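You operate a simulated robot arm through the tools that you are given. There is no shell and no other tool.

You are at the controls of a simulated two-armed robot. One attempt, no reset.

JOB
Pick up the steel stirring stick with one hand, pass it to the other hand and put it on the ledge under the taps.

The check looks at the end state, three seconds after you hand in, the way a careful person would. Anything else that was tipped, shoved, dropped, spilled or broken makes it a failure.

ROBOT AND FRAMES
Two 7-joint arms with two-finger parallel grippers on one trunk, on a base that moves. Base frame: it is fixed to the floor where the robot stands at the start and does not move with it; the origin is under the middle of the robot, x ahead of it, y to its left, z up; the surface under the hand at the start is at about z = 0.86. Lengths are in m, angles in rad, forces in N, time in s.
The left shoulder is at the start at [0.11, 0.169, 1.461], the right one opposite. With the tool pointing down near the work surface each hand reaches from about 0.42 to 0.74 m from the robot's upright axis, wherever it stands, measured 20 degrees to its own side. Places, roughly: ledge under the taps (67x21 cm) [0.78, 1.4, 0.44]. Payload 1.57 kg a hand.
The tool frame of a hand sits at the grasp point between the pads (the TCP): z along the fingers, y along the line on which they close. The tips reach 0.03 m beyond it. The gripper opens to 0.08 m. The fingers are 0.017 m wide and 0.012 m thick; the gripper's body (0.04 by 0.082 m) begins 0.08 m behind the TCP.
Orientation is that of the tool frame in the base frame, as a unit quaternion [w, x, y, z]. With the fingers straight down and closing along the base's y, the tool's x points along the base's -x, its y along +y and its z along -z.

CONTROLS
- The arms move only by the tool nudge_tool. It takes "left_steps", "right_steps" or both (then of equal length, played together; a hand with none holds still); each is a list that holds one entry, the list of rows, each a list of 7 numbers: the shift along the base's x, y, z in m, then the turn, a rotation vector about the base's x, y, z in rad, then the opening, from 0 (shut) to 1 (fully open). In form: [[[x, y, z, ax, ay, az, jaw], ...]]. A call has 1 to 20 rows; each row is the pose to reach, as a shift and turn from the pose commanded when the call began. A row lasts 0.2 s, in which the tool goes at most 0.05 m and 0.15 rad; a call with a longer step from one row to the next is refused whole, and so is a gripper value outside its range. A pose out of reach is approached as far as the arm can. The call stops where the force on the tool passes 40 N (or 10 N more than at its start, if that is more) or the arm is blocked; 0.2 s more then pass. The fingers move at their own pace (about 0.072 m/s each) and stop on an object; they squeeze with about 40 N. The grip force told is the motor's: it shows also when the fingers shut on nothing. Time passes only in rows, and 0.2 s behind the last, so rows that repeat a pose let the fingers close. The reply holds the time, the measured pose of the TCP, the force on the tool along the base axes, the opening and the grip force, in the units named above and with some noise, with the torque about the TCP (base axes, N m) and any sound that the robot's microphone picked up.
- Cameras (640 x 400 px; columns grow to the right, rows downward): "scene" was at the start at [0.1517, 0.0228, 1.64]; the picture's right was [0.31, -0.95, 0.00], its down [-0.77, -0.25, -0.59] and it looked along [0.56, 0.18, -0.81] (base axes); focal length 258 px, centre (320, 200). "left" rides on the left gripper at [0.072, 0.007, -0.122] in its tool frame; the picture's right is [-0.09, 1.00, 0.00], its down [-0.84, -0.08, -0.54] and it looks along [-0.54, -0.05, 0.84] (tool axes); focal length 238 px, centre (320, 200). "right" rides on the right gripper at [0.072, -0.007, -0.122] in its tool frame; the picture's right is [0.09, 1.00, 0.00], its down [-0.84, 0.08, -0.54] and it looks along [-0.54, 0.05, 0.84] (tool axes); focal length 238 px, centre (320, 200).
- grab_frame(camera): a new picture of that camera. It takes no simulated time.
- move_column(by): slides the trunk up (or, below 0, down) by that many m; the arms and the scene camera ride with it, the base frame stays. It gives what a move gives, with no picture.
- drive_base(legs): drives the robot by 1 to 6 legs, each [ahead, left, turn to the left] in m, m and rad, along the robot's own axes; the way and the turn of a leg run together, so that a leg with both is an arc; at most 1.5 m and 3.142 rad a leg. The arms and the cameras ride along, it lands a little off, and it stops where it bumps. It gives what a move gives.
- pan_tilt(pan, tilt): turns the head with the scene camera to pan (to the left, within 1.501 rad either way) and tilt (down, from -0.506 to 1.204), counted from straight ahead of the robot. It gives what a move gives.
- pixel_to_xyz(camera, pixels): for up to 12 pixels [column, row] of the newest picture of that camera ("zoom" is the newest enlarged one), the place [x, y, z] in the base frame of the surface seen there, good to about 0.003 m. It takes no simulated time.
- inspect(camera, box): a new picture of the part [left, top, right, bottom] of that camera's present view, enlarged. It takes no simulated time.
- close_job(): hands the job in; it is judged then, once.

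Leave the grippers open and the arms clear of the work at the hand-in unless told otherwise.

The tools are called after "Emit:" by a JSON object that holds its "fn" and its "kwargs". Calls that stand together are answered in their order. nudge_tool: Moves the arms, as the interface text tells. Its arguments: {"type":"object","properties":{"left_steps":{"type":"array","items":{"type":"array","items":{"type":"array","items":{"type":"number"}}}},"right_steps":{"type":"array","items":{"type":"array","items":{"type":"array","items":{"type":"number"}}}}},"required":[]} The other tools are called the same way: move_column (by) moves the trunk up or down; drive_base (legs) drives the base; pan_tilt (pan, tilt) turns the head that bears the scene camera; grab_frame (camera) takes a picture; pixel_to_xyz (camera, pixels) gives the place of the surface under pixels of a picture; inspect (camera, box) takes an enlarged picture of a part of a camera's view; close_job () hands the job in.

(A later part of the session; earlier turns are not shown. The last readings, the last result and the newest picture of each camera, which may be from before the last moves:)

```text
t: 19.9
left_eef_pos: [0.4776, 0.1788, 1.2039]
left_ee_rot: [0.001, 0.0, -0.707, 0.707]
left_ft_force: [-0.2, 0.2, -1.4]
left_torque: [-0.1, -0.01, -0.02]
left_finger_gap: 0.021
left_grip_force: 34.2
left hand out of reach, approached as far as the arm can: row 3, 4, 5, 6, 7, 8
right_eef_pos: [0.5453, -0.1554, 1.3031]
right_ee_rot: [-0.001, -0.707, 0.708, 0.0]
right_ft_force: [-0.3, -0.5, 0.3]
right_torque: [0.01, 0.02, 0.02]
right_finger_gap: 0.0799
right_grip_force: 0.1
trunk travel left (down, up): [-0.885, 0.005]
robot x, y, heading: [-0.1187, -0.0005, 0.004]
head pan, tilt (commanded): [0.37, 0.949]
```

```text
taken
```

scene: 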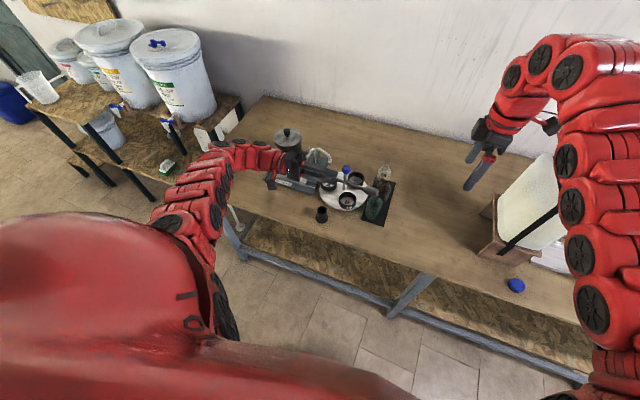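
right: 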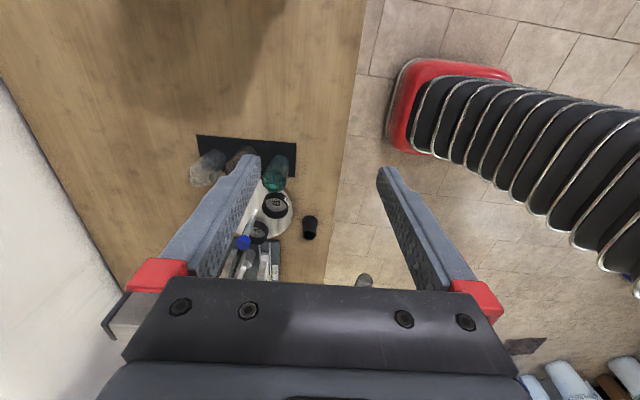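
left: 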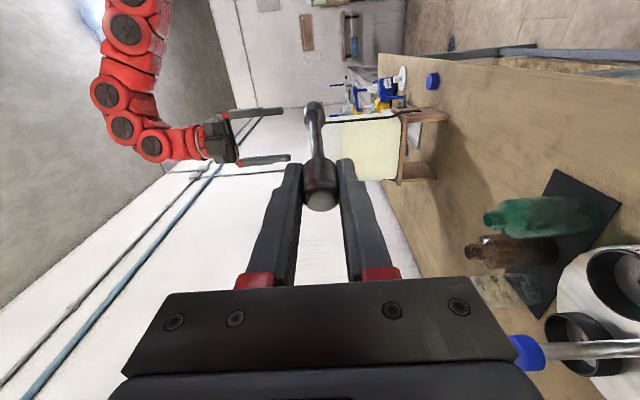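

The left hand now points exactly right but settled at (0.478, 0.179, 1.204), because of reach. The gap went from 0.0226 to 0.021, so I check closely how the stick sits in the fingers.

Emit:
{"fn": "inspect", "kwargs": {"camera": "left", "box": [260, 80, 380, 240]}}

Emit:
{"fn": "inspect", "kwargs": {"camera": "scene", "box": [240, 120, 400, 230]}}

```text
2.50 times, centred on (320, 160) of left
```

zoom: 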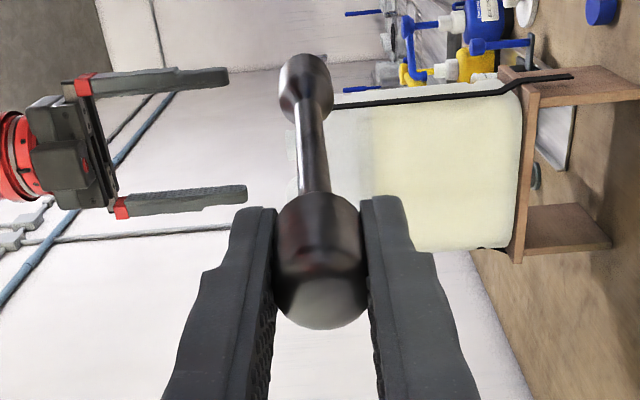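

```text
3.64 times, centred on (320, 175) of scene
```

zoom: 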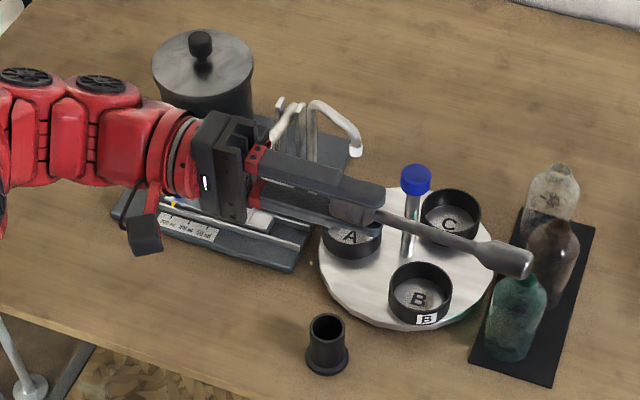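

The stick is still held by the head, but it has swung a little in the fingers. I measure its line from this scene zoom.

Emit:
{"fn": "pixel_to_xyz", "kwargs": {"camera": "zoom", "pixels": [[345, 207], [375, 215], [400, 220], [430, 231], [460, 240], [480, 248], [500, 257], [525, 265], [340, 185], [340, 220]]}}

Emit:
{"fn": "inspect", "kwargs": {"camera": "left", "box": [260, 80, 380, 240]}}

Emit:
{"fn": "pixel_to_xyz", "kwargs": {"camera": "zoom", "pixels": [[305, 65], [305, 90], [310, 130], [314, 170], [318, 200], [320, 240], [320, 280], [320, 315], [258, 215], [385, 205]]}}

```text
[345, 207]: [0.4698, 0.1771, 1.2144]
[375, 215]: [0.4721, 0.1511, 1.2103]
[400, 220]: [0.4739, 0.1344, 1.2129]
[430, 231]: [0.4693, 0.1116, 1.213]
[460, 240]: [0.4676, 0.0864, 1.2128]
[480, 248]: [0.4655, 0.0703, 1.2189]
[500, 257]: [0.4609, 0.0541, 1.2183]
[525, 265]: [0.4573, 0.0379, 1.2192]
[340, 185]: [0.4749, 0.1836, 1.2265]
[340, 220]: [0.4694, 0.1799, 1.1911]
```

```text
2.50 times, centred on (320, 160) of left
```

zoom: 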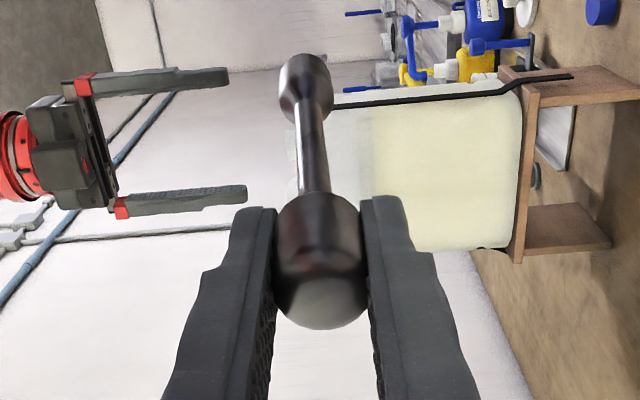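

```text
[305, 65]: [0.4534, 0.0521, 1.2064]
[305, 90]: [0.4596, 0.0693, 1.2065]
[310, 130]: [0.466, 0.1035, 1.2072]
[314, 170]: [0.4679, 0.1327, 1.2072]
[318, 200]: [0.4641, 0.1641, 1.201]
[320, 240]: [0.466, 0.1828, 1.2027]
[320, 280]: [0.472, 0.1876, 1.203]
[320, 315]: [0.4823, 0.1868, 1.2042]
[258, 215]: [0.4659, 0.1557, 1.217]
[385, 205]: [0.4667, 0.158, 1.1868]
```

The stick is only about 5° off the hand's axis and still secure. The right hand cannot point straight down at this height close to the body, so I choose a symmetric handover: the left hand points down-right at 45° and the right hand points down-left at 45°. I turn the left hand back to 45°, moving gently to about (0.54, 0.10, 1.20).

Emit:
{"fn": "nudge_tool", "kwargs": {"left_steps": [[[0, 0, 0, 0.08, 0, 0, 0], [0.005, -0.005, 0, 0.16, 0, 0, 0], [0.01, -0.01, 0, 0.24, 0, 0, 0], [0.015, -0.02, 0, 0.32, 0, 0, 0], [0.02, -0.03, 0, 0.4, 0, 0, 0], [0.028, -0.04, 0, 0.48, 0, 0, 0], [0.036, -0.05, 0, 0.56, 0, 0, 0], [0.044, -0.06, 0, 0.64, 0, 0, 0], [0.052, -0.07, 0, 0.72, 0, 0, 0], [0.06, -0.079, 0, 0.785, 0, 0, 0], [0.06, -0.079, 0, 0.785, 0, 0, 0]]]}}

Emit:
{"fn": "grab_frame", "kwargs": {"camera": "scene"}}

Emit:
{"fn": "grab_frame", "kwargs": {"camera": "left"}}

```text
t: 22.3
left_eef_pos: [0.5389, 0.1015, 1.2022]
left_ee_rot: [0.001, 0.0, 0.924, -0.382]
left_ft_force: [-0.5, 0.3, 0.4]
left_torque: [0.01, 0.0, 0.01]
left_finger_gap: 0.0218
left_grip_force: 35.0
right_eef_pos: [0.5447, -0.1547, 1.304]
right_ee_rot: [-0.001, -0.707, 0.707, 0.0]
right_ft_force: [-0.1, 0.1, 0.6]
right_torque: [0.01, 0.0, 0.0]
right_finger_gap: 0.0799
right_grip_force: 0.0
trunk travel left (down, up): [-0.885, 0.005]
robot x, y, heading: [-0.1191, 0.0028, 0.002]
head pan, tilt (commanded): [0.37, 0.949]
```

```text
taken
```

scene: 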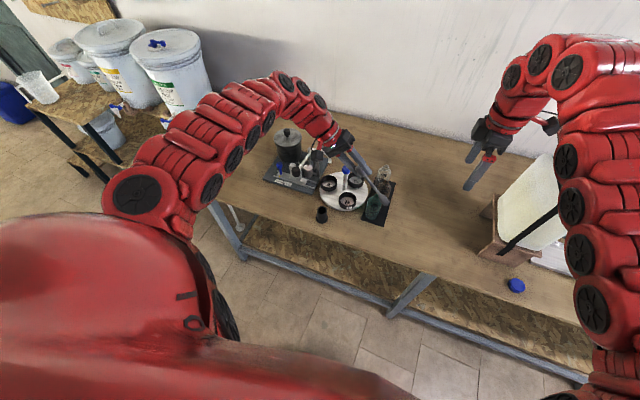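

```text
taken
```

left: 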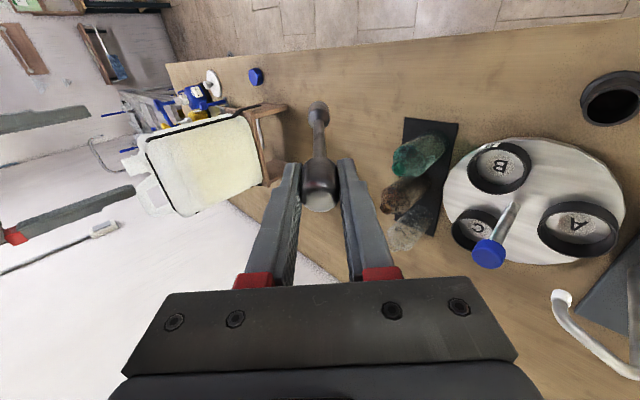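

The left hand is at 45°, holding the stick at (0.539, 0.102, 1.202) well above the bottles. Now I rotate the right hand in place by +45° about x so that it points down-left toward the rod.

Emit:
{"fn": "nudge_tool", "kwargs": {"right_steps": [[[0, 0, 0, 0.1, 0, 0, 1], [0, 0, 0, 0.2, 0, 0, 1], [0, 0, 0, 0.3, 0, 0, 1], [0, 0, 0, 0.4, 0, 0, 1], [0, 0, 0, 0.5, 0, 0, 1], [0, 0, 0, 0.6, 0, 0, 1], [0, 0, 0, 0.7, 0, 0, 1], [0, 0, 0, 0.785, 0, 0, 1]]]}}

Emit:
{"fn": "grab_frame", "kwargs": {"camera": "scene"}}

Emit:
{"fn": "grab_frame", "kwargs": {"camera": "right"}}

```text
t: 24.1
left_eef_pos: [0.5368, 0.1004, 1.2011]
left_ee_rot: [0.0, -0.001, 0.924, -0.383]
left_ft_force: [-0.5, -0.4, -0.2]
left_torque: [0.06, 0.01, -0.04]
left_finger_gap: 0.022
left_grip_force: 34.8
right_eef_pos: [0.5454, -0.1568, 1.3036]
right_ee_rot: [0.271, -0.653, 0.653, 0.27]
right_ft_force: [0.1, 1.3, -0.2]
right_torque: [-0.03, 0.0, 0.02]
right_finger_gap: 0.0798
right_grip_force: 0.1
trunk travel left (down, up): [-0.885, 0.005]
robot x, y, heading: [-0.1176, 0.0008, -0.004]
head pan, tilt (commanded): [0.37, 0.949]
```

```text
taken
```

scene: 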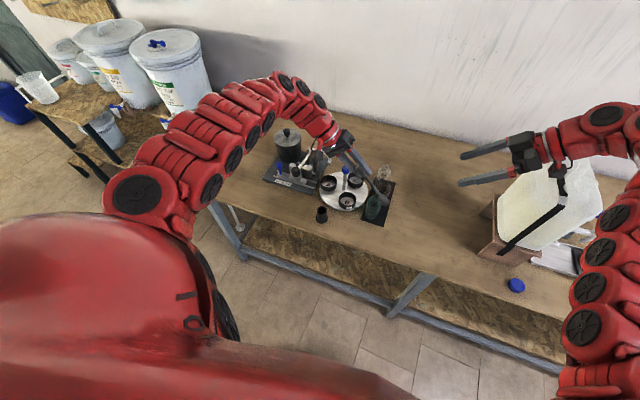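

```text
taken
```

right: 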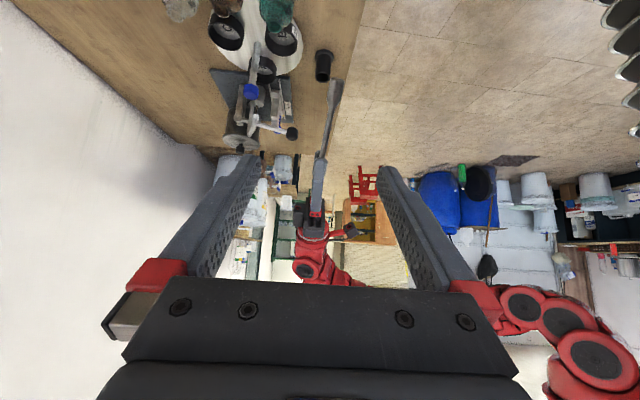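

The right hand points down-left cleanly, and the stick shows from (335,85) down to the left fingers at (320,180) in its view. I zoom to measure the rod's line.

Emit:
{"fn": "inspect", "kwargs": {"camera": "right", "box": [280, 60, 380, 220]}}

Emit:
{"fn": "inspect", "kwargs": {"camera": "scene", "box": [320, 130, 420, 230]}}

```text
2.50 times, centred on (330, 140) of right
```

zoom: 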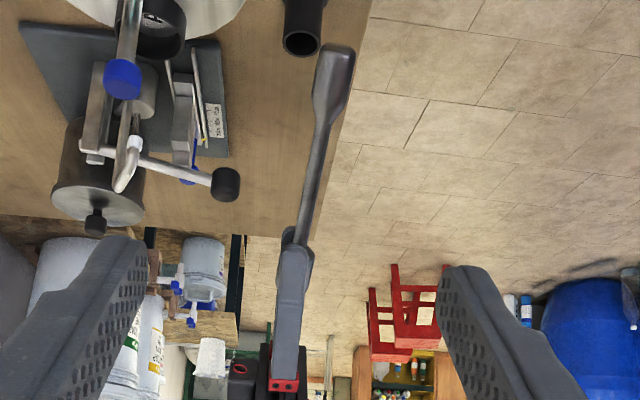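

```text
4.00 times, centred on (370, 180) of scene
```

zoom: 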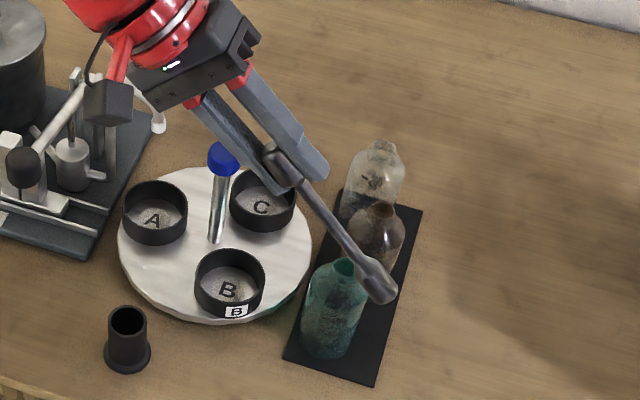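

Emit:
{"fn": "pixel_to_xyz", "kwargs": {"camera": "zoom", "pixels": [[275, 160], [292, 180], [310, 198], [325, 217], [340, 236], [352, 250], [365, 268], [380, 285], [390, 296], [310, 165], [265, 170]]}}

Emit:
{"fn": "inspect", "kwargs": {"camera": "right", "box": [280, 60, 380, 220]}}

Emit:
{"fn": "pixel_to_xyz", "kwargs": {"camera": "zoom", "pixels": [[338, 55], [333, 80], [325, 110], [321, 130], [316, 155], [311, 180], [306, 205], [300, 232], [294, 260], [290, 300]]}}

```text
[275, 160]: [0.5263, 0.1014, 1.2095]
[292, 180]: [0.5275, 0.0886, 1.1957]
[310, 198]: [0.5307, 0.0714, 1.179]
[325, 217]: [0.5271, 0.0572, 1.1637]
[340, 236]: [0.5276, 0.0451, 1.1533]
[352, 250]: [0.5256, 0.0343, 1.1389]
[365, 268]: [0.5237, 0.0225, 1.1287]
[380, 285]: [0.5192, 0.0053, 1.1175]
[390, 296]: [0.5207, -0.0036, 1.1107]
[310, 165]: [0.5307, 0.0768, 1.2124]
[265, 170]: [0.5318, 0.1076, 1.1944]
```

```text
2.50 times, centred on (330, 140) of right
```

zoom: 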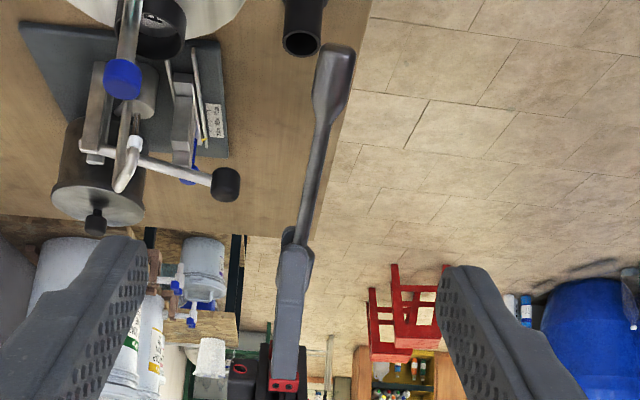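

```text
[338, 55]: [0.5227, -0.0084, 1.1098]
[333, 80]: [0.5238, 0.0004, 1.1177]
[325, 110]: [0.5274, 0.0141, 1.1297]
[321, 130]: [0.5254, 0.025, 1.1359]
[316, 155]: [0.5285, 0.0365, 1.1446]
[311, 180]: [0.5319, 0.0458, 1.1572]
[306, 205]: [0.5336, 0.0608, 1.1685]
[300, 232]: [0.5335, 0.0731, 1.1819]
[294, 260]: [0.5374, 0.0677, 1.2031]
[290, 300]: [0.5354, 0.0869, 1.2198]
```

The rod runs along direction (-0.105, -0.737, -0.667). I'll grip it at G≈(0.5315, 0.048, 1.153), midway on the free rod. I align the right hand with a small turn of (-0.05, 0.07, -0.077) and bring it to a pre-grasp point 0.10 m back along its own axis, (0.5315, -0.032, 1.241).

Emit:
{"fn": "nudge_tool", "kwargs": {"right_steps": [[[-0.003, 0.025, -0.012, -0.01, 0.014, -0.015, 1], [-0.006, 0.05, -0.025, -0.02, 0.028, -0.03, 1], [-0.009, 0.075, -0.037, -0.03, 0.042, -0.046, 1], [-0.012, 0.1, -0.05, -0.04, 0.056, -0.062, 1], [-0.014, 0.125, -0.062, -0.05, 0.07, -0.077, 1], [-0.014, 0.125, -0.062, -0.05, 0.07, -0.077, 1]]]}}

Emit:
{"fn": "grab_frame", "kwargs": {"camera": "right"}}

Emit:
{"fn": "grab_frame", "kwargs": {"camera": "scene"}}

```text
t: 25.5
left_eef_pos: [0.5377, 0.0996, 1.2021]
left_ee_rot: [0.001, 0.0, 0.924, -0.382]
left_ft_force: [0.2, -1.0, 0.1]
left_torque: [0.01, 0.03, 0.0]
left_finger_gap: 0.0221
left_grip_force: 34.7
right_eef_pos: [0.5298, -0.0328, 1.2408]
right_ee_rot: [0.241, -0.624, 0.694, 0.266]
right_ft_force: [0.1, -0.1, -0.1]
right_torque: [0.03, -0.01, 0.02]
right_finger_gap: 0.08
right_grip_force: 0.1
trunk travel left (down, up): [-0.885, 0.005]
robot x, y, heading: [-0.1198, 0.0008, -0.001]
head pan, tilt (commanded): [0.37, 0.949]
```

```text
taken
```

right: 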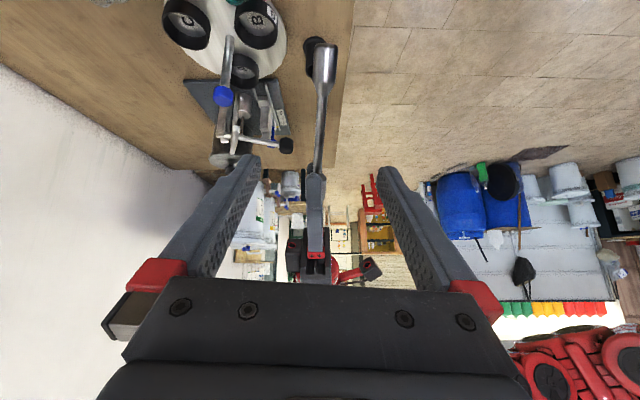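

```text
taken
```

scene: 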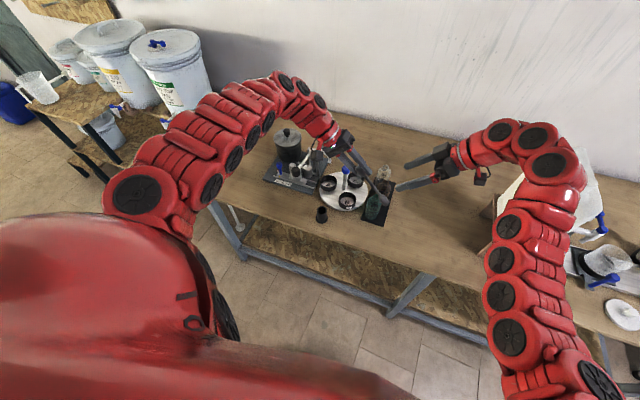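

The rod passes centrally between the right fingers: its midpoint is near (320,132), as predicted for the grip point. I re-measure the rod from this closer view before the final approach.

Emit:
{"fn": "inspect", "kwargs": {"camera": "right", "box": [270, 30, 370, 190]}}

Emit:
{"fn": "pixel_to_xyz", "kwargs": {"camera": "right", "pixels": [[325, 50], [324, 80], [322, 100], [321, 115], [320, 130], [319, 145], [318, 160], [315, 180]]}}

```text
2.50 times, centred on (320, 110) of right
```

zoom: 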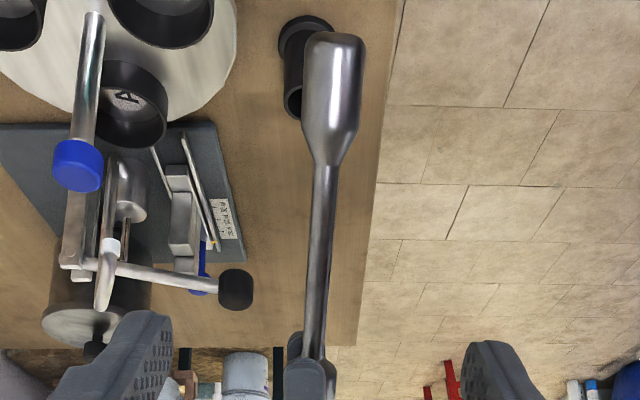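

```text
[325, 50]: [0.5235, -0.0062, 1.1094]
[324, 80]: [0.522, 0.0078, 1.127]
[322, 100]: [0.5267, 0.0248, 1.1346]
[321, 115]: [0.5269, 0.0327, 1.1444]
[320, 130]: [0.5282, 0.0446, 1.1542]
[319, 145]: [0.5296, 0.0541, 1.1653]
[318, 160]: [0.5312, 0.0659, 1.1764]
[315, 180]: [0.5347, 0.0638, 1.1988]
```

The rod axis lies 0.120 m ahead of the right TCP, on its axis within 2 mm. I advance 0.10 m along the tool axis in 2 cm steps with the fingers open, which leaves the rod about 2 cm beyond the TCP, near the fingertips.

Emit:
{"fn": "nudge_tool", "kwargs": {"right_steps": [[[0, 0.0133, -0.0147, 0, 0, 0, 1], [-0.001, 0.0267, -0.0295, 0, 0, 0, 1], [-0.001, 0.04, -0.0442, 0, 0, 0, 1], [-0.001, 0.0534, -0.059, 0, 0, 0, 1], [-0.001, 0.0667, -0.0737, 0, 0, 0, 1], [-0.001, 0.0667, -0.0737, 0, 0, 0, 1]]]}}

Emit:
{"fn": "grab_frame", "kwargs": {"camera": "right"}}

Emit:
{"fn": "inspect", "kwargs": {"camera": "scene", "box": [300, 100, 500, 230]}}

```text
t: 26.9
left_eef_pos: [0.5379, 0.1012, 1.2016]
left_ee_rot: [0.001, -0.001, 0.924, -0.383]
left_ft_force: [-0.4, 0.2, 0.1]
left_torque: [0.02, -0.03, 0.02]
left_finger_gap: 0.022
left_grip_force: 34.5
right_eef_pos: [0.5304, 0.0355, 1.1661]
right_ee_rot: [0.242, -0.624, 0.693, 0.266]
right_ft_force: [0.5, 0.3, 0.3]
right_torque: [-0.02, -0.01, 0.01]
right_finger_gap: 0.08
right_grip_force: 0.1
trunk travel left (down, up): [-0.885, 0.005]
robot x, y, heading: [-0.119, -0.0036, 0.0]
head pan, tilt (commanded): [0.37, 0.949]
```

```text
taken
```

right: 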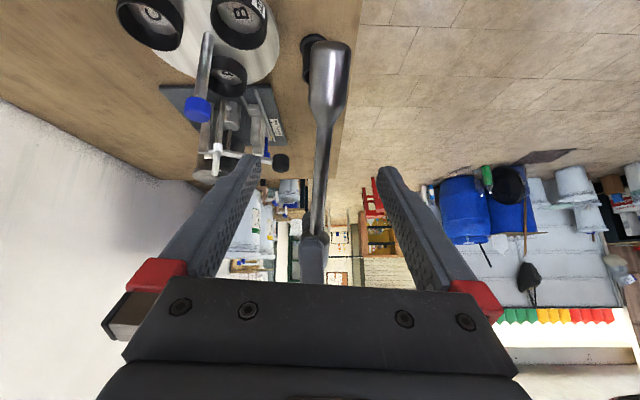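

```text
3.08 times, centred on (400, 165) of scene
```

zoom: 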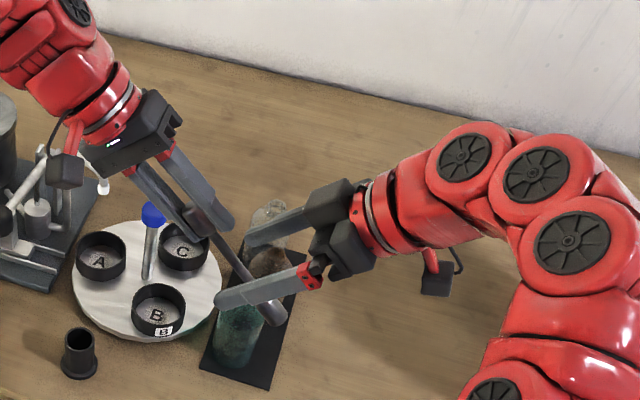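

The rod sits between the right fingertips at about (320,176), and the left fingers are well clear. I close the right gripper on the rod while holding both hands still.

Emit:
{"fn": "nudge_tool", "kwargs": {"right_steps": [[[0, 0, 0, 0, 0, 0, 0.5], [0, 0, 0, 0, 0, 0, 0.2], [0, 0, 0, 0, 0, 0, 0], [0, 0, 0, 0, 0, 0, 0], [0, 0, 0, 0, 0, 0, 0], [0, 0, 0, 0, 0, 0, 0]]]}}

Emit:
{"fn": "grab_frame", "kwargs": {"camera": "right"}}

Emit:
{"fn": "inspect", "kwargs": {"camera": "scene", "box": [300, 100, 500, 230]}}

```text
t: 28.3
left_eef_pos: [0.5383, 0.1014, 1.2016]
left_ee_rot: [0.001, 0.0, 0.924, -0.383]
left_ft_force: [3.0, 0.2, -0.9]
left_torque: [0.08, -0.06, -0.04]
left_finger_gap: 0.0221
left_grip_force: 34.8
right_eef_pos: [0.5309, 0.0355, 1.1657]
right_ee_rot: [0.241, -0.625, 0.694, 0.266]
right_ft_force: [-3.6, -1.0, 0.4]
right_torque: [0.0, -0.1, 0.26]
right_finger_gap: 0.0084
right_grip_force: 27.5
trunk travel left (down, up): [-0.885, 0.005]
robot x, y, heading: [-0.1148, 0.0, 0.002]
head pan, tilt (commanded): [0.37, 0.949]
```

```text
taken
```

right: 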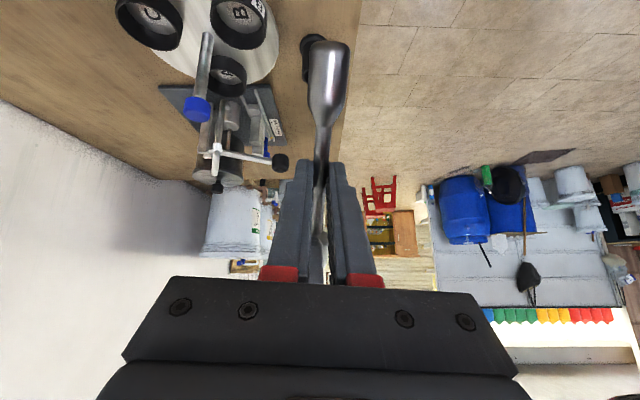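

```text
3.08 times, centred on (400, 165) of scene
```

zoom: 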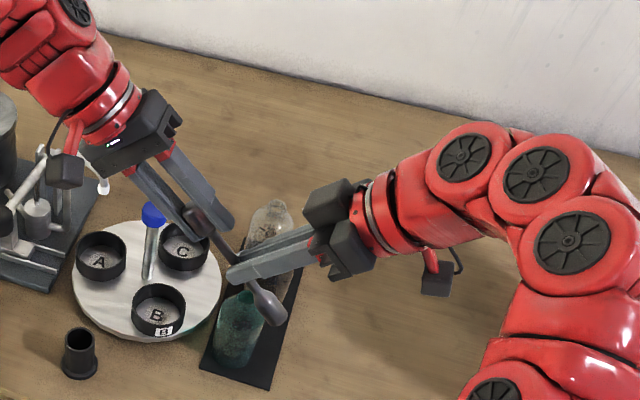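

The right hand holds the rod with a gap of 8.4 mm and grip force 27 N. Next I open the left gripper in place to release the head.

Emit:
{"fn": "nudge_tool", "kwargs": {"left_steps": [[[0, 0, 0, 0, 0, 0, 0.4], [0, 0, 0, 0, 0, 0, 0.6], [0, 0, 0, 0, 0, 0, 0.7], [0, 0, 0, 0, 0, 0, 0.7]]]}}

Emit:
{"fn": "grab_frame", "kwargs": {"camera": "right"}}

Emit:
{"fn": "grab_frame", "kwargs": {"camera": "left"}}

```text
t: 29.3
left_eef_pos: [0.5367, 0.1011, 1.2018]
left_ee_rot: [0.002, 0.0, 0.924, -0.382]
left_ft_force: [0.4, -0.2, -0.4]
left_torque: [-0.01, 0.0, 0.01]
left_finger_gap: 0.056
left_grip_force: 0.0
right_eef_pos: [0.5292, 0.0361, 1.1678]
right_ee_rot: [0.242, -0.624, 0.693, 0.266]
right_ft_force: [0.3, 0.2, -0.9]
right_torque: [-0.03, 0.01, 0.01]
right_finger_gap: 0.0081
right_grip_force: 27.6
trunk travel left (down, up): [-0.885, 0.005]
robot x, y, heading: [-0.1183, 0.0046, 0.0]
head pan, tilt (commanded): [0.37, 0.949]
```

```text
taken
```

right: 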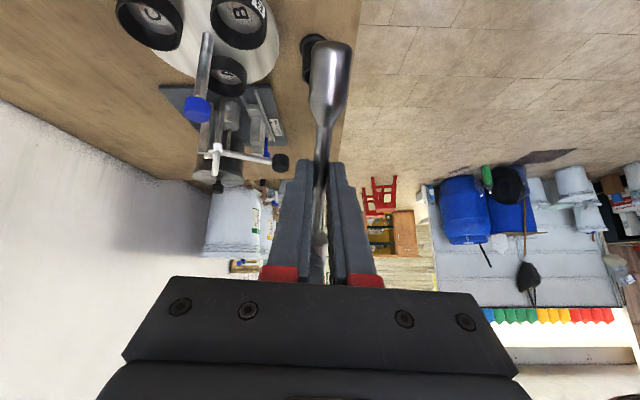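

```text
taken
```

left: 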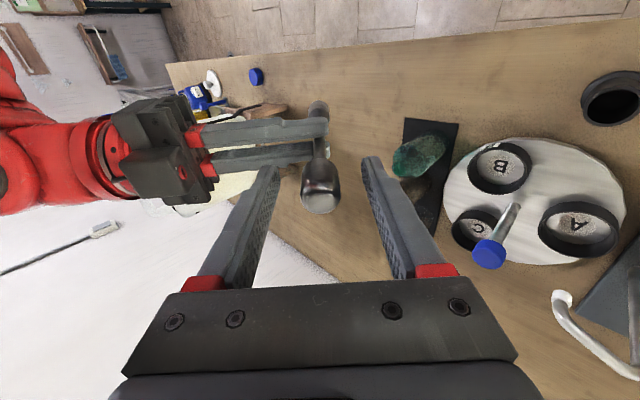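

The right hand alone now carries the stick steadily. I back the left hand off along its own axis (up-left) by 6 cm so its fingers leave the head, then continue to the left.

Emit:
{"fn": "nudge_tool", "kwargs": {"left_steps": [[[0, 0.01, 0.01, 0, 0, 0, 0.7], [0, 0.02, 0.02, 0, 0, 0, 0.7], [0, 0.03, 0.03, 0, 0, 0, 0.7], [0, 0.042, 0.042, 0, 0, 0, 0.7]]]}}

Emit:
{"fn": "grab_frame", "kwargs": {"camera": "left"}}

```text
t: 30.3
left_eef_pos: [0.5357, 0.1433, 1.2436]
left_ee_rot: [0.002, -0.001, 0.924, -0.383]
left_ft_force: [1.0, -0.6, 0.2]
left_torque: [0.02, 0.01, 0.0]
left_finger_gap: 0.0559
left_grip_force: 0.0
right_eef_pos: [0.5301, 0.0353, 1.1656]
right_ee_rot: [0.241, -0.625, 0.693, 0.266]
right_ft_force: [0.2, -1.0, 0.0]
right_torque: [-0.06, 0.03, -0.01]
right_finger_gap: 0.0083
right_grip_force: 27.6
trunk travel left (down, up): [-0.885, 0.005]
robot x, y, heading: [-0.1183, 0.0009, -0.0]
head pan, tilt (commanded): [0.37, 0.949]
```

```text
taken
```

left: 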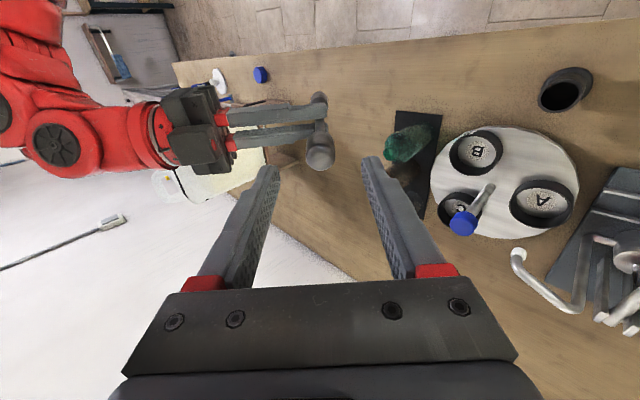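

The head is just leaving the left fingertips. I back off 5 cm more along the same axis and then move the hand left, away from the stick.

Emit:
{"fn": "nudge_tool", "kwargs": {"left_steps": [[[0, 0.012, 0.012, 0, 0, 0, 0.7], [0, 0.024, 0.024, 0, 0, 0, 0.7], [0, 0.036, 0.036, 0, 0, 0, 0.7], [0, 0.06, 0.036, 0, 0, 0, 0.7], [0, 0.09, 0.036, 0, 0, 0, 0.7], [0, 0.12, 0.036, 0, 0, 0, 0.7]]]}}

Emit:
{"fn": "grab_frame", "kwargs": {"camera": "scene"}}

Emit:
{"fn": "grab_frame", "kwargs": {"camera": "left"}}

```text
t: 31.7
left_eef_pos: [0.5393, 0.2646, 1.2797]
left_ee_rot: [0.001, -0.002, 0.924, -0.382]
left_ft_force: [0.2, -0.3, -0.3]
left_torque: [-0.02, 0.0, 0.04]
left_finger_gap: 0.0558
left_grip_force: 0.1
right_eef_pos: [0.5315, 0.0368, 1.1666]
right_ee_rot: [0.242, -0.625, 0.693, 0.266]
right_ft_force: [-0.1, 0.1, 0.1]
right_torque: [-0.03, -0.01, -0.01]
right_finger_gap: 0.0081
right_grip_force: 26.7
trunk travel left (down, up): [-0.885, 0.005]
robot x, y, heading: [-0.1178, -0.0004, 0.002]
head pan, tilt (commanded): [0.37, 0.949]
```

```text
taken
```

scene: 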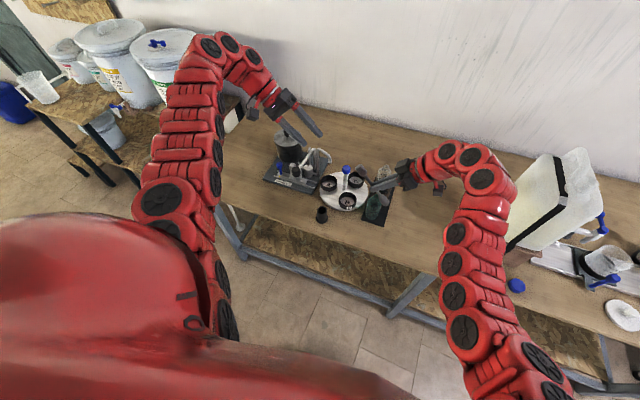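

```text
taken
```

left: 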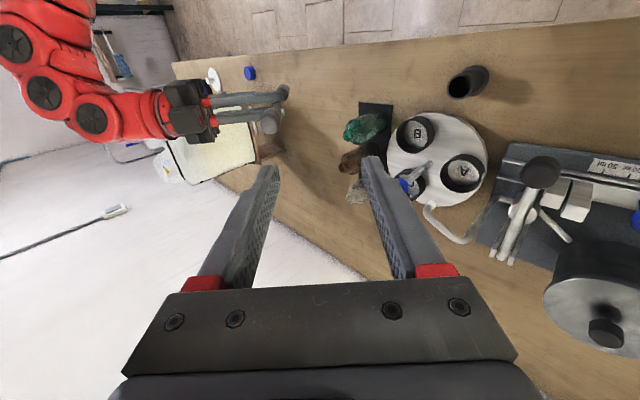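

Handover done: the right hand holds the stick alone and the left hand is clear. Before driving to the ledge I turn the head left to check the floor for obstacles on the way.

Emit:
{"fn": "pan_tilt", "kwargs": {"pan": 1.45, "tilt": 0.5}}

Emit:
{"fn": "grab_frame", "kwargs": {"camera": "scene"}}

```text
t: 33.0
left_eef_pos: [0.5382, 0.2629, 1.28]
left_ee_rot: [0.001, 0.0, 0.924, -0.382]
left_ft_force: [0.2, -0.5, -0.1]
left_torque: [-0.03, 0.03, 0.01]
left_finger_gap: 0.056
left_grip_force: 0.1
right_eef_pos: [0.5308, 0.0364, 1.1667]
right_ee_rot: [0.241, -0.625, 0.694, 0.266]
right_ft_force: [0.3, -0.1, 0.3]
right_torque: [0.0, 0.01, 0.01]
right_finger_gap: 0.0083
right_grip_force: 27.1
trunk travel left (down, up): [-0.885, 0.005]
robot x, y, heading: [-0.1154, 0.0032, 0.003]
head pan, tilt (commanded): [1.45, 0.499]
```

```text
taken
```

scene: 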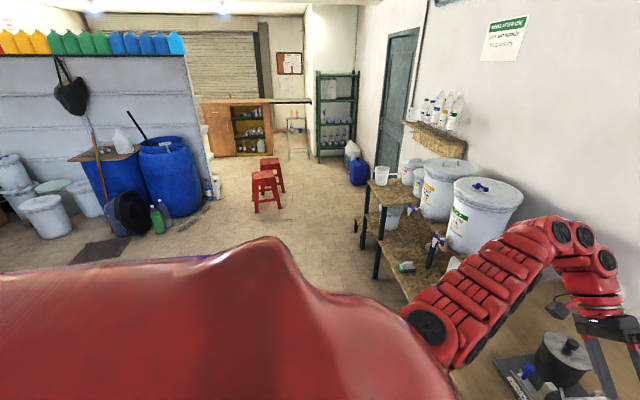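

Emit:
{"fn": "pixel_to_xyz", "kwargs": {"camera": "scene", "pixels": [[265, 205], [280, 190], [180, 210], [215, 195], [160, 230], [130, 230], [359, 180], [240, 240], [300, 230], [380, 275], [340, 260], [100, 250]]}}

Emit:
{"fn": "inspect", "kwargs": {"camera": "scene", "box": [340, 120, 540, 320]}}

```text
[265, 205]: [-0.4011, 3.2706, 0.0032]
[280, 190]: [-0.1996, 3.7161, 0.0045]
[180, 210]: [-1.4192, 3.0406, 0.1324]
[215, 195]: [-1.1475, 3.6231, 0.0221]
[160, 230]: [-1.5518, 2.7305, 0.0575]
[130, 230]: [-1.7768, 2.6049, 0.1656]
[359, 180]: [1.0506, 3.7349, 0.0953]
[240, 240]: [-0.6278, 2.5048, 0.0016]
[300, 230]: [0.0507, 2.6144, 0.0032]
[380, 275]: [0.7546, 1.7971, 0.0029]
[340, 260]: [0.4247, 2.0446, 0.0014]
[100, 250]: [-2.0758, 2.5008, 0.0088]
```

```text
2.00 times, centred on (440, 220) of scene
```

zoom: 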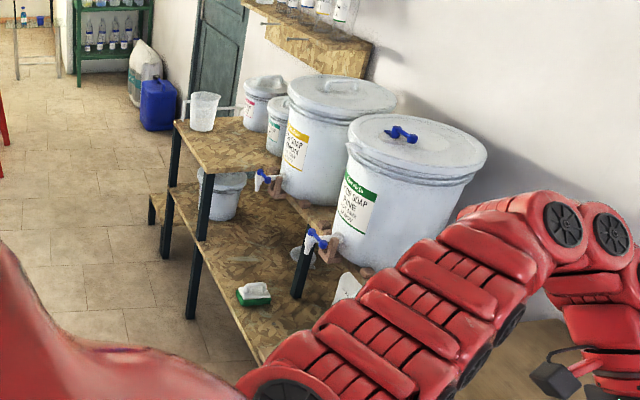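

The floor toward the ledge is free; the stools are at y≥3.2 and the barrels at x≤-1.1. I back away from the table by 0.2 m first so nothing can be touched while I rearrange the arms.

Emit:
{"fn": "drive_base", "kwargs": {"legs": [[-0.2, 0, 0]]}}

Emit:
{"fn": "grab_frame", "kwargs": {"camera": "right"}}

```text
t: 34.6
left_eef_pos: [0.3449, 0.2621, 1.2787]
left_ee_rot: [-0.001, 0.0, 0.924, -0.383]
left_ft_force: [0.8, -0.1, -0.4]
left_torque: [-0.01, -0.01, -0.02]
left_finger_gap: 0.0561
left_grip_force: 0.1
right_eef_pos: [0.3356, 0.0331, 1.1657]
right_ee_rot: [0.241, -0.624, 0.695, 0.266]
right_ft_force: [0.7, -0.2, -0.4]
right_torque: [-0.02, 0.01, -0.02]
right_finger_gap: 0.0083
right_grip_force: 27.7
trunk travel left (down, up): [-0.885, 0.005]
robot x, y, heading: [-0.3163, 0.002, -0.001]
head pan, tilt (commanded): [1.45, 0.499]
```

```text
taken
```

right: 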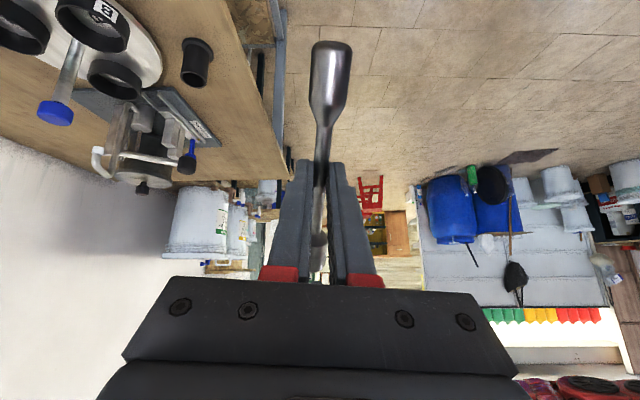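

The stick is steady in the right hand. I now drive 1.72 m left in two legs; the path is free floor, and both hands stay behind the table and shelf fronts at x≈0.35.

Emit:
{"fn": "drive_base", "kwargs": {"legs": [[0, 0.86, 0], [0, 0.86, 0]]}}

Emit:
{"fn": "pan_tilt", "kwargs": {"pan": 0.0, "tilt": 0.75}}

Emit:
{"fn": "grab_frame", "kwargs": {"camera": "scene"}}

Emit:
{"fn": "grab_frame", "kwargs": {"camera": "right"}}

```text
t: 43.3
left_eef_pos: [0.3564, 1.9763, 1.2789]
left_ee_rot: [-0.001, 0.004, 0.924, -0.382]
left_ft_force: [0.4, 0.3, -0.6]
left_torque: [0.01, 0.02, 0.04]
left_finger_gap: 0.0562
left_grip_force: 0.0
right_eef_pos: [0.3473, 1.7475, 1.1663]
right_ee_rot: [0.243, -0.621, 0.697, 0.265]
right_ft_force: [-0.4, -0.1, -1.5]
right_torque: [-0.03, -0.02, -0.01]
right_finger_gap: 0.0084
right_grip_force: 27.1
trunk travel left (down, up): [-0.885, 0.005]
robot x, y, heading: [-0.3017, 1.7166, -0.008]
head pan, tilt (commanded): [1.45, 0.499]
```

```text
t: 44.8
left_eef_pos: [0.3575, 1.9772, 1.28]
left_ee_rot: [-0.002, 0.004, 0.924, -0.382]
left_ft_force: [-0.2, -0.6, 0.7]
left_torque: [0.02, 0.03, -0.03]
left_finger_gap: 0.0558
left_grip_force: 0.0
right_eef_pos: [0.3472, 1.7481, 1.1664]
right_ee_rot: [0.242, -0.621, 0.697, 0.265]
right_ft_force: [0.2, -0.6, -1.1]
right_torque: [-0.02, 0.03, 0.02]
right_finger_gap: 0.0082
right_grip_force: 27.2
trunk travel left (down, up): [-0.885, 0.005]
robot x, y, heading: [-0.3016, 1.7222, -0.011]
head pan, tilt (commanded): [0.0, 0.75]
```

```text
taken
```

scene: 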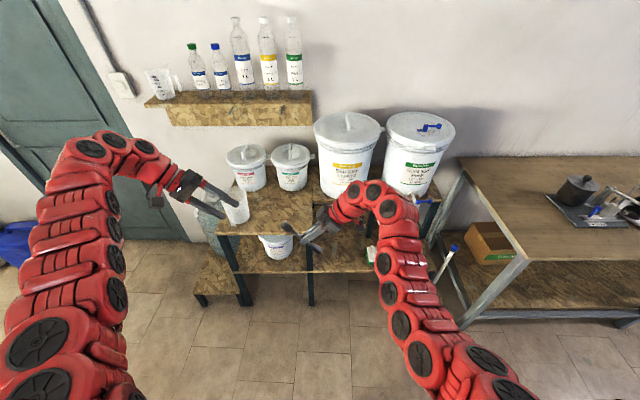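

```text
taken
```

right: 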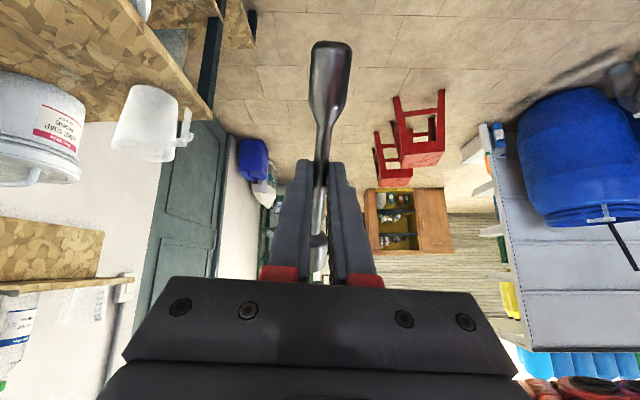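

The robot is at (-0.302, 1.722) in front of the shelf, and the stick is still held. In free space I turn the right hand to point straight down with the stick along y, using rotation vector (-0.734, -0.036, 0.100), and move it 0.2 m to the right, onto its own side.

Emit:
{"fn": "nudge_tool", "kwargs": {"right_steps": [[[0, -0.025, 0, -0.092, -0.0045, 0.0125, 0], [0, -0.05, 0, -0.184, -0.009, 0.025, 0], [0, -0.075, 0, -0.275, -0.0135, 0.0375, 0], [0, -0.1, 0, -0.367, -0.018, 0.05, 0], [0, -0.125, 0, -0.459, -0.0225, 0.0625, 0], [0, -0.15, 0, -0.55, -0.027, 0.075, 0], [0, -0.175, 0, -0.642, -0.0315, 0.0875, 0], [0, -0.2, 0, -0.734, -0.036, 0.1, 0], [0, -0.2, 0, -0.734, -0.036, 0.1, 0]]]}}

Emit:
{"fn": "grab_frame", "kwargs": {"camera": "right"}}

Emit:
{"fn": "grab_frame", "kwargs": {"camera": "scene"}}

```text
t: 46.8
left_eef_pos: [0.3579, 1.9764, 1.2785]
left_ee_rot: [-0.001, 0.004, 0.924, -0.383]
left_ft_force: [0.8, -1.4, -0.7]
left_torque: [-0.01, 0.01, -0.01]
left_finger_gap: 0.0558
left_grip_force: 0.1
right_eef_pos: [0.3475, 1.5506, 1.1668]
right_ee_rot: [0.002, -0.705, 0.709, -0.003]
right_ft_force: [0.9, -0.9, -0.3]
right_torque: [-0.01, -0.01, 0.01]
right_finger_gap: 0.0083
right_grip_force: 27.4
trunk travel left (down, up): [-0.885, 0.005]
robot x, y, heading: [-0.3022, 1.7242, -0.013]
head pan, tilt (commanded): [0.0, 0.75]
```

```text
taken
```

right: 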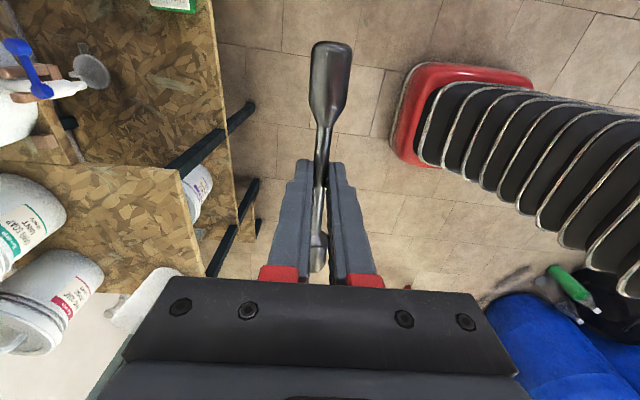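

```text
taken
```

scene: 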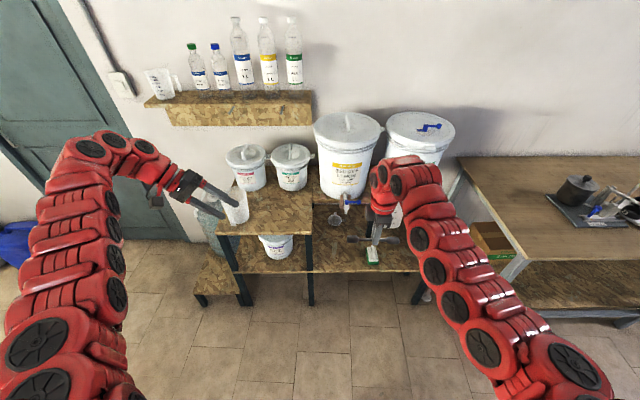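

The right hand points straight down at (0.348, 1.551, 1.167) with the stick along y. Next I tuck the left arm: it turns straight down, lowers 0.24 m and pulls back about 0.24 m, so it stays clear of the shelf when I drive forward.

Emit:
{"fn": "nudge_tool", "kwargs": {"left_steps": [[[-0.01, 0.01, -0.03, 0.098, 0, 0, 0.7], [-0.02, 0.02, -0.06, 0.196, 0, 0, 0.7], [-0.03, 0.03, -0.09, 0.294, 0, 0, 0.7], [-0.04, 0.04, -0.12, 0.392, 0, 0, 0.7], [-0.05, 0.05, -0.15, 0.49, 0, 0, 0.7], [-0.06, 0.06, -0.18, 0.588, 0, 0, 0.7], [-0.07, 0.07, -0.21, 0.686, 0, 0, 0.7], [-0.08, 0.08, -0.24, 0.785, 0, 0, 0.7], [-0.11, 0.08, -0.25, 0.785, 0, 0, 0.7], [-0.14, 0.08, -0.26, 0.785, 0, 0, 0.7], [-0.17, 0.08, -0.27, 0.785, 0, 0, 0.7], [-0.2, 0.08, -0.27, 0.785, 0, 0, 0.7], [-0.23, 0.08, -0.27, 0.785, 0, 0, 0.7]]]}}

Emit:
{"fn": "grab_frame", "kwargs": {"camera": "scene"}}

```text
t: 49.6
left_eef_pos: [0.1259, 2.0559, 1.0087]
left_ee_rot: [-0.002, 0.004, 1.0, 0.0]
left_ft_force: [0.0, -0.2, 0.5]
left_torque: [0.03, -0.01, 0.01]
left_finger_gap: 0.0558
left_grip_force: 0.0
right_eef_pos: [0.3465, 1.5491, 1.1666]
right_ee_rot: [0.004, -0.705, 0.709, -0.003]
right_ft_force: [0.6, -0.4, -0.1]
right_torque: [-0.01, -0.02, -0.01]
right_finger_gap: 0.0083
right_grip_force: 27.4
trunk travel left (down, up): [-0.885, 0.005]
robot x, y, heading: [-0.3011, 1.7219, -0.012]
head pan, tilt (commanded): [0.0, 0.75]
```

```text
taken
```

scene: 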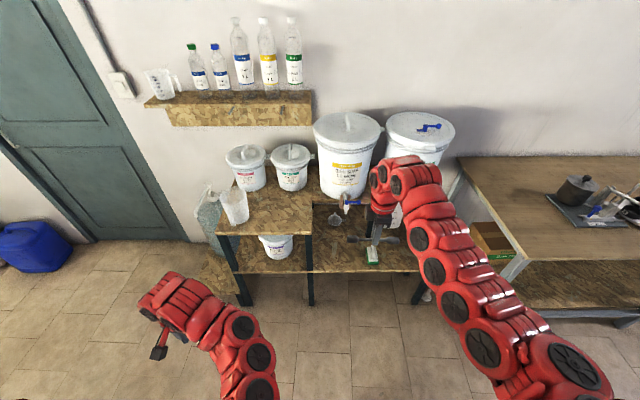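

The left arm is tucked in. From here I have a better view of the ledge, so I zoom in to re-measure its free area, the taps and the sponge.

Emit:
{"fn": "inspect", "kwargs": {"camera": "scene", "box": [290, 170, 450, 290]}}

```text
3.33 times, centred on (370, 230) of scene
```

zoom: 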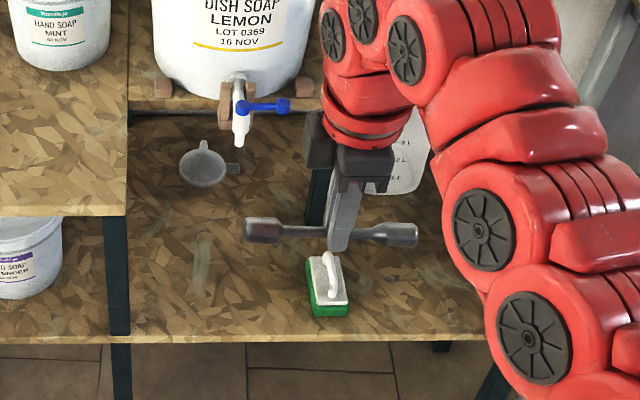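

Emit:
{"fn": "pixel_to_xyz", "kwargs": {"camera": "zoom", "pixels": [[240, 140], [240, 112], [280, 106], [200, 165], [120, 325], [120, 225], [200, 330], [330, 305], [330, 265], [180, 250], [228, 240], [450, 325]]}}

Emit:
{"fn": "pixel_to_xyz", "kwargs": {"camera": "zoom", "pixels": [[262, 230], [290, 231], [320, 232], [395, 235], [370, 232], [250, 160], [150, 200], [230, 280], [165, 90], [190, 118], [315, 210], [170, 170]]}}

```text
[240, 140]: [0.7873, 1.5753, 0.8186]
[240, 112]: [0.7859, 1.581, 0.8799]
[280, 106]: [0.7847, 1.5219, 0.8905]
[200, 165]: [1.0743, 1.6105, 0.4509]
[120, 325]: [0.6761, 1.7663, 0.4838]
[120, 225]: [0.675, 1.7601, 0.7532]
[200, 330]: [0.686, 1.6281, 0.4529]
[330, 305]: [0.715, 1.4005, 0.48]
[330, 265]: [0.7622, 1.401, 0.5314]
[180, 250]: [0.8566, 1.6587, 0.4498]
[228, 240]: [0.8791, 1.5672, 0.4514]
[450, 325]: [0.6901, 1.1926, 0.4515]
```

```text
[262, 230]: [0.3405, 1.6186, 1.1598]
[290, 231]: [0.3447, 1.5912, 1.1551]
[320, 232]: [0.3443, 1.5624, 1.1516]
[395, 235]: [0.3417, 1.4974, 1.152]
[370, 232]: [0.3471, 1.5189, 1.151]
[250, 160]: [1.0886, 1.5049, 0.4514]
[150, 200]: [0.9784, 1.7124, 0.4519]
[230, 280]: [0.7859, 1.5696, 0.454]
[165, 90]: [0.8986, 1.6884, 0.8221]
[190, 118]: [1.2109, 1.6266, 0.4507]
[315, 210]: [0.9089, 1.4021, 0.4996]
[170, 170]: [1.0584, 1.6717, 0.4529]
```

The stick is level with about 3° tilt, its axis 2 cm below the TCP. The sponge spans y≈1.365–1.445, and tap 2's nozzle is at (0.787, 1.578) with its lowest point at z≈0.81. I need to know how far the right wrist sticks out above the hand, so I measure the arm's outline.

Emit:
{"fn": "pixel_to_xyz", "kwargs": {"camera": "scene", "pixels": [[380, 170], [395, 165], [410, 160], [430, 165], [384, 185], [384, 200], [384, 207], [415, 190], [425, 215], [375, 178], [400, 158], [440, 195]]}}

Emit:
{"fn": "grab_frame", "kwargs": {"camera": "left"}}

```text
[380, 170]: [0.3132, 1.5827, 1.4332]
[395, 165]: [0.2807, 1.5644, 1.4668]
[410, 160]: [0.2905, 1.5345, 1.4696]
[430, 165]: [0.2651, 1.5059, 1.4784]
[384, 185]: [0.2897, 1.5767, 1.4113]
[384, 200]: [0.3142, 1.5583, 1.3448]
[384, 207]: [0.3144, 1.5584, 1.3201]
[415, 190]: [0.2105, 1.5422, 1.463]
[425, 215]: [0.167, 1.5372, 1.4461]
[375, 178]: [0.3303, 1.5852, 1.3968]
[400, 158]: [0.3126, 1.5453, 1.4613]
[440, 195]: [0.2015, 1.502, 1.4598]
```

```text
taken
```

left: 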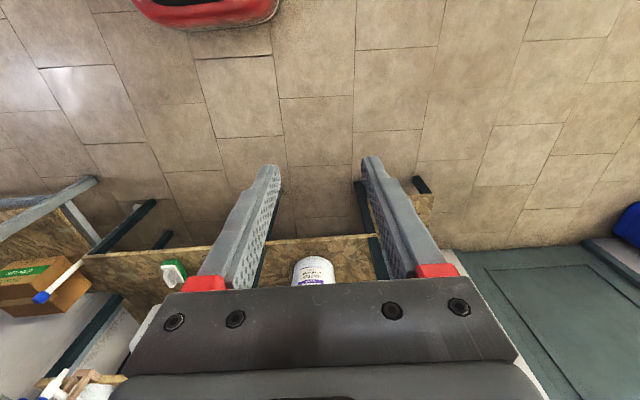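

The wrist arch rises only about 0.31 m above the TCP, so at ledge height its top (≈0.79) passes just below the tap nozzle at 0.81. For more margin I tilt the right hand 0.15 rad forward, leaning the wrist back from the taps, and level out the stick's 3° tilt.

Emit:
{"fn": "nudge_tool", "kwargs": {"right_steps": [[[0, 0, 0, -0.02, -0.05, 0, 0], [0, 0, 0, -0.035, -0.1, 0, 0], [0, 0, 0, -0.05, -0.15, 0, 0], [0, 0, 0, -0.05, -0.15, 0, 0]]]}}

Emit:
{"fn": "inspect", "kwargs": {"camera": "scene", "box": [320, 200, 420, 270]}}

```text
t: 50.6
left_eef_pos: [0.1281, 2.0554, 1.0097]
left_ee_rot: [-0.003, 0.003, 1.0, 0.0]
left_ft_force: [-1.0, 0.4, -0.3]
left_torque: [-0.01, -0.01, 0.01]
left_finger_gap: 0.0556
left_grip_force: 0.1
right_eef_pos: [0.3503, 1.5486, 1.1615]
right_ee_rot: [0.038, -0.702, 0.707, -0.073]
right_ft_force: [-0.7, -0.5, -1.2]
right_torque: [0.03, 0.02, -0.03]
right_finger_gap: 0.0082
right_grip_force: 27.3
right hand out of reach, approached as far as the arm can: row 1, 2, 3, 4
trunk travel left (down, up): [-0.885, 0.005]
robot x, y, heading: [-0.2956, 1.7215, -0.011]
head pan, tilt (commanded): [0.0, 0.75]
```

```text
5.71 times, centred on (370, 235) of scene
```

zoom: 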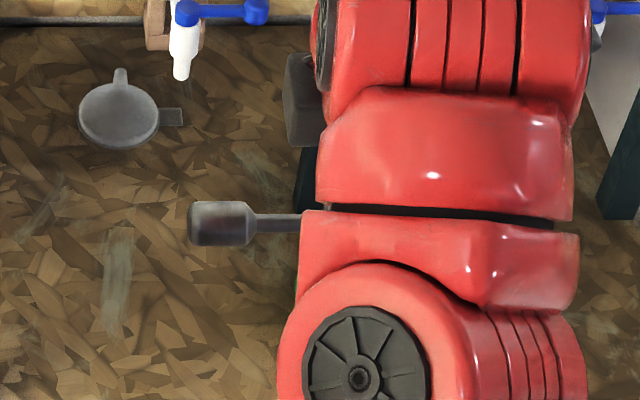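

The tool pose held to within 5 mm, but the call was flagged out of reach and the arm's posture changed. I look at the whole scene.

Emit:
{"fn": "grab_frame", "kwargs": {"camera": "scene"}}

Emit:
{"fn": "grab_frame", "kwargs": {"camera": "right"}}

```text
taken
```

scene: 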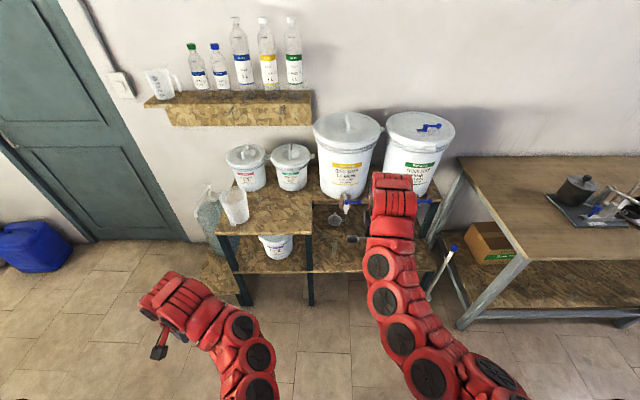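

```text
taken
```

right: 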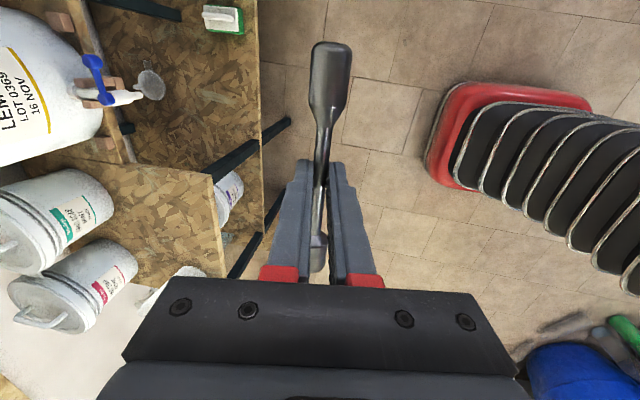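

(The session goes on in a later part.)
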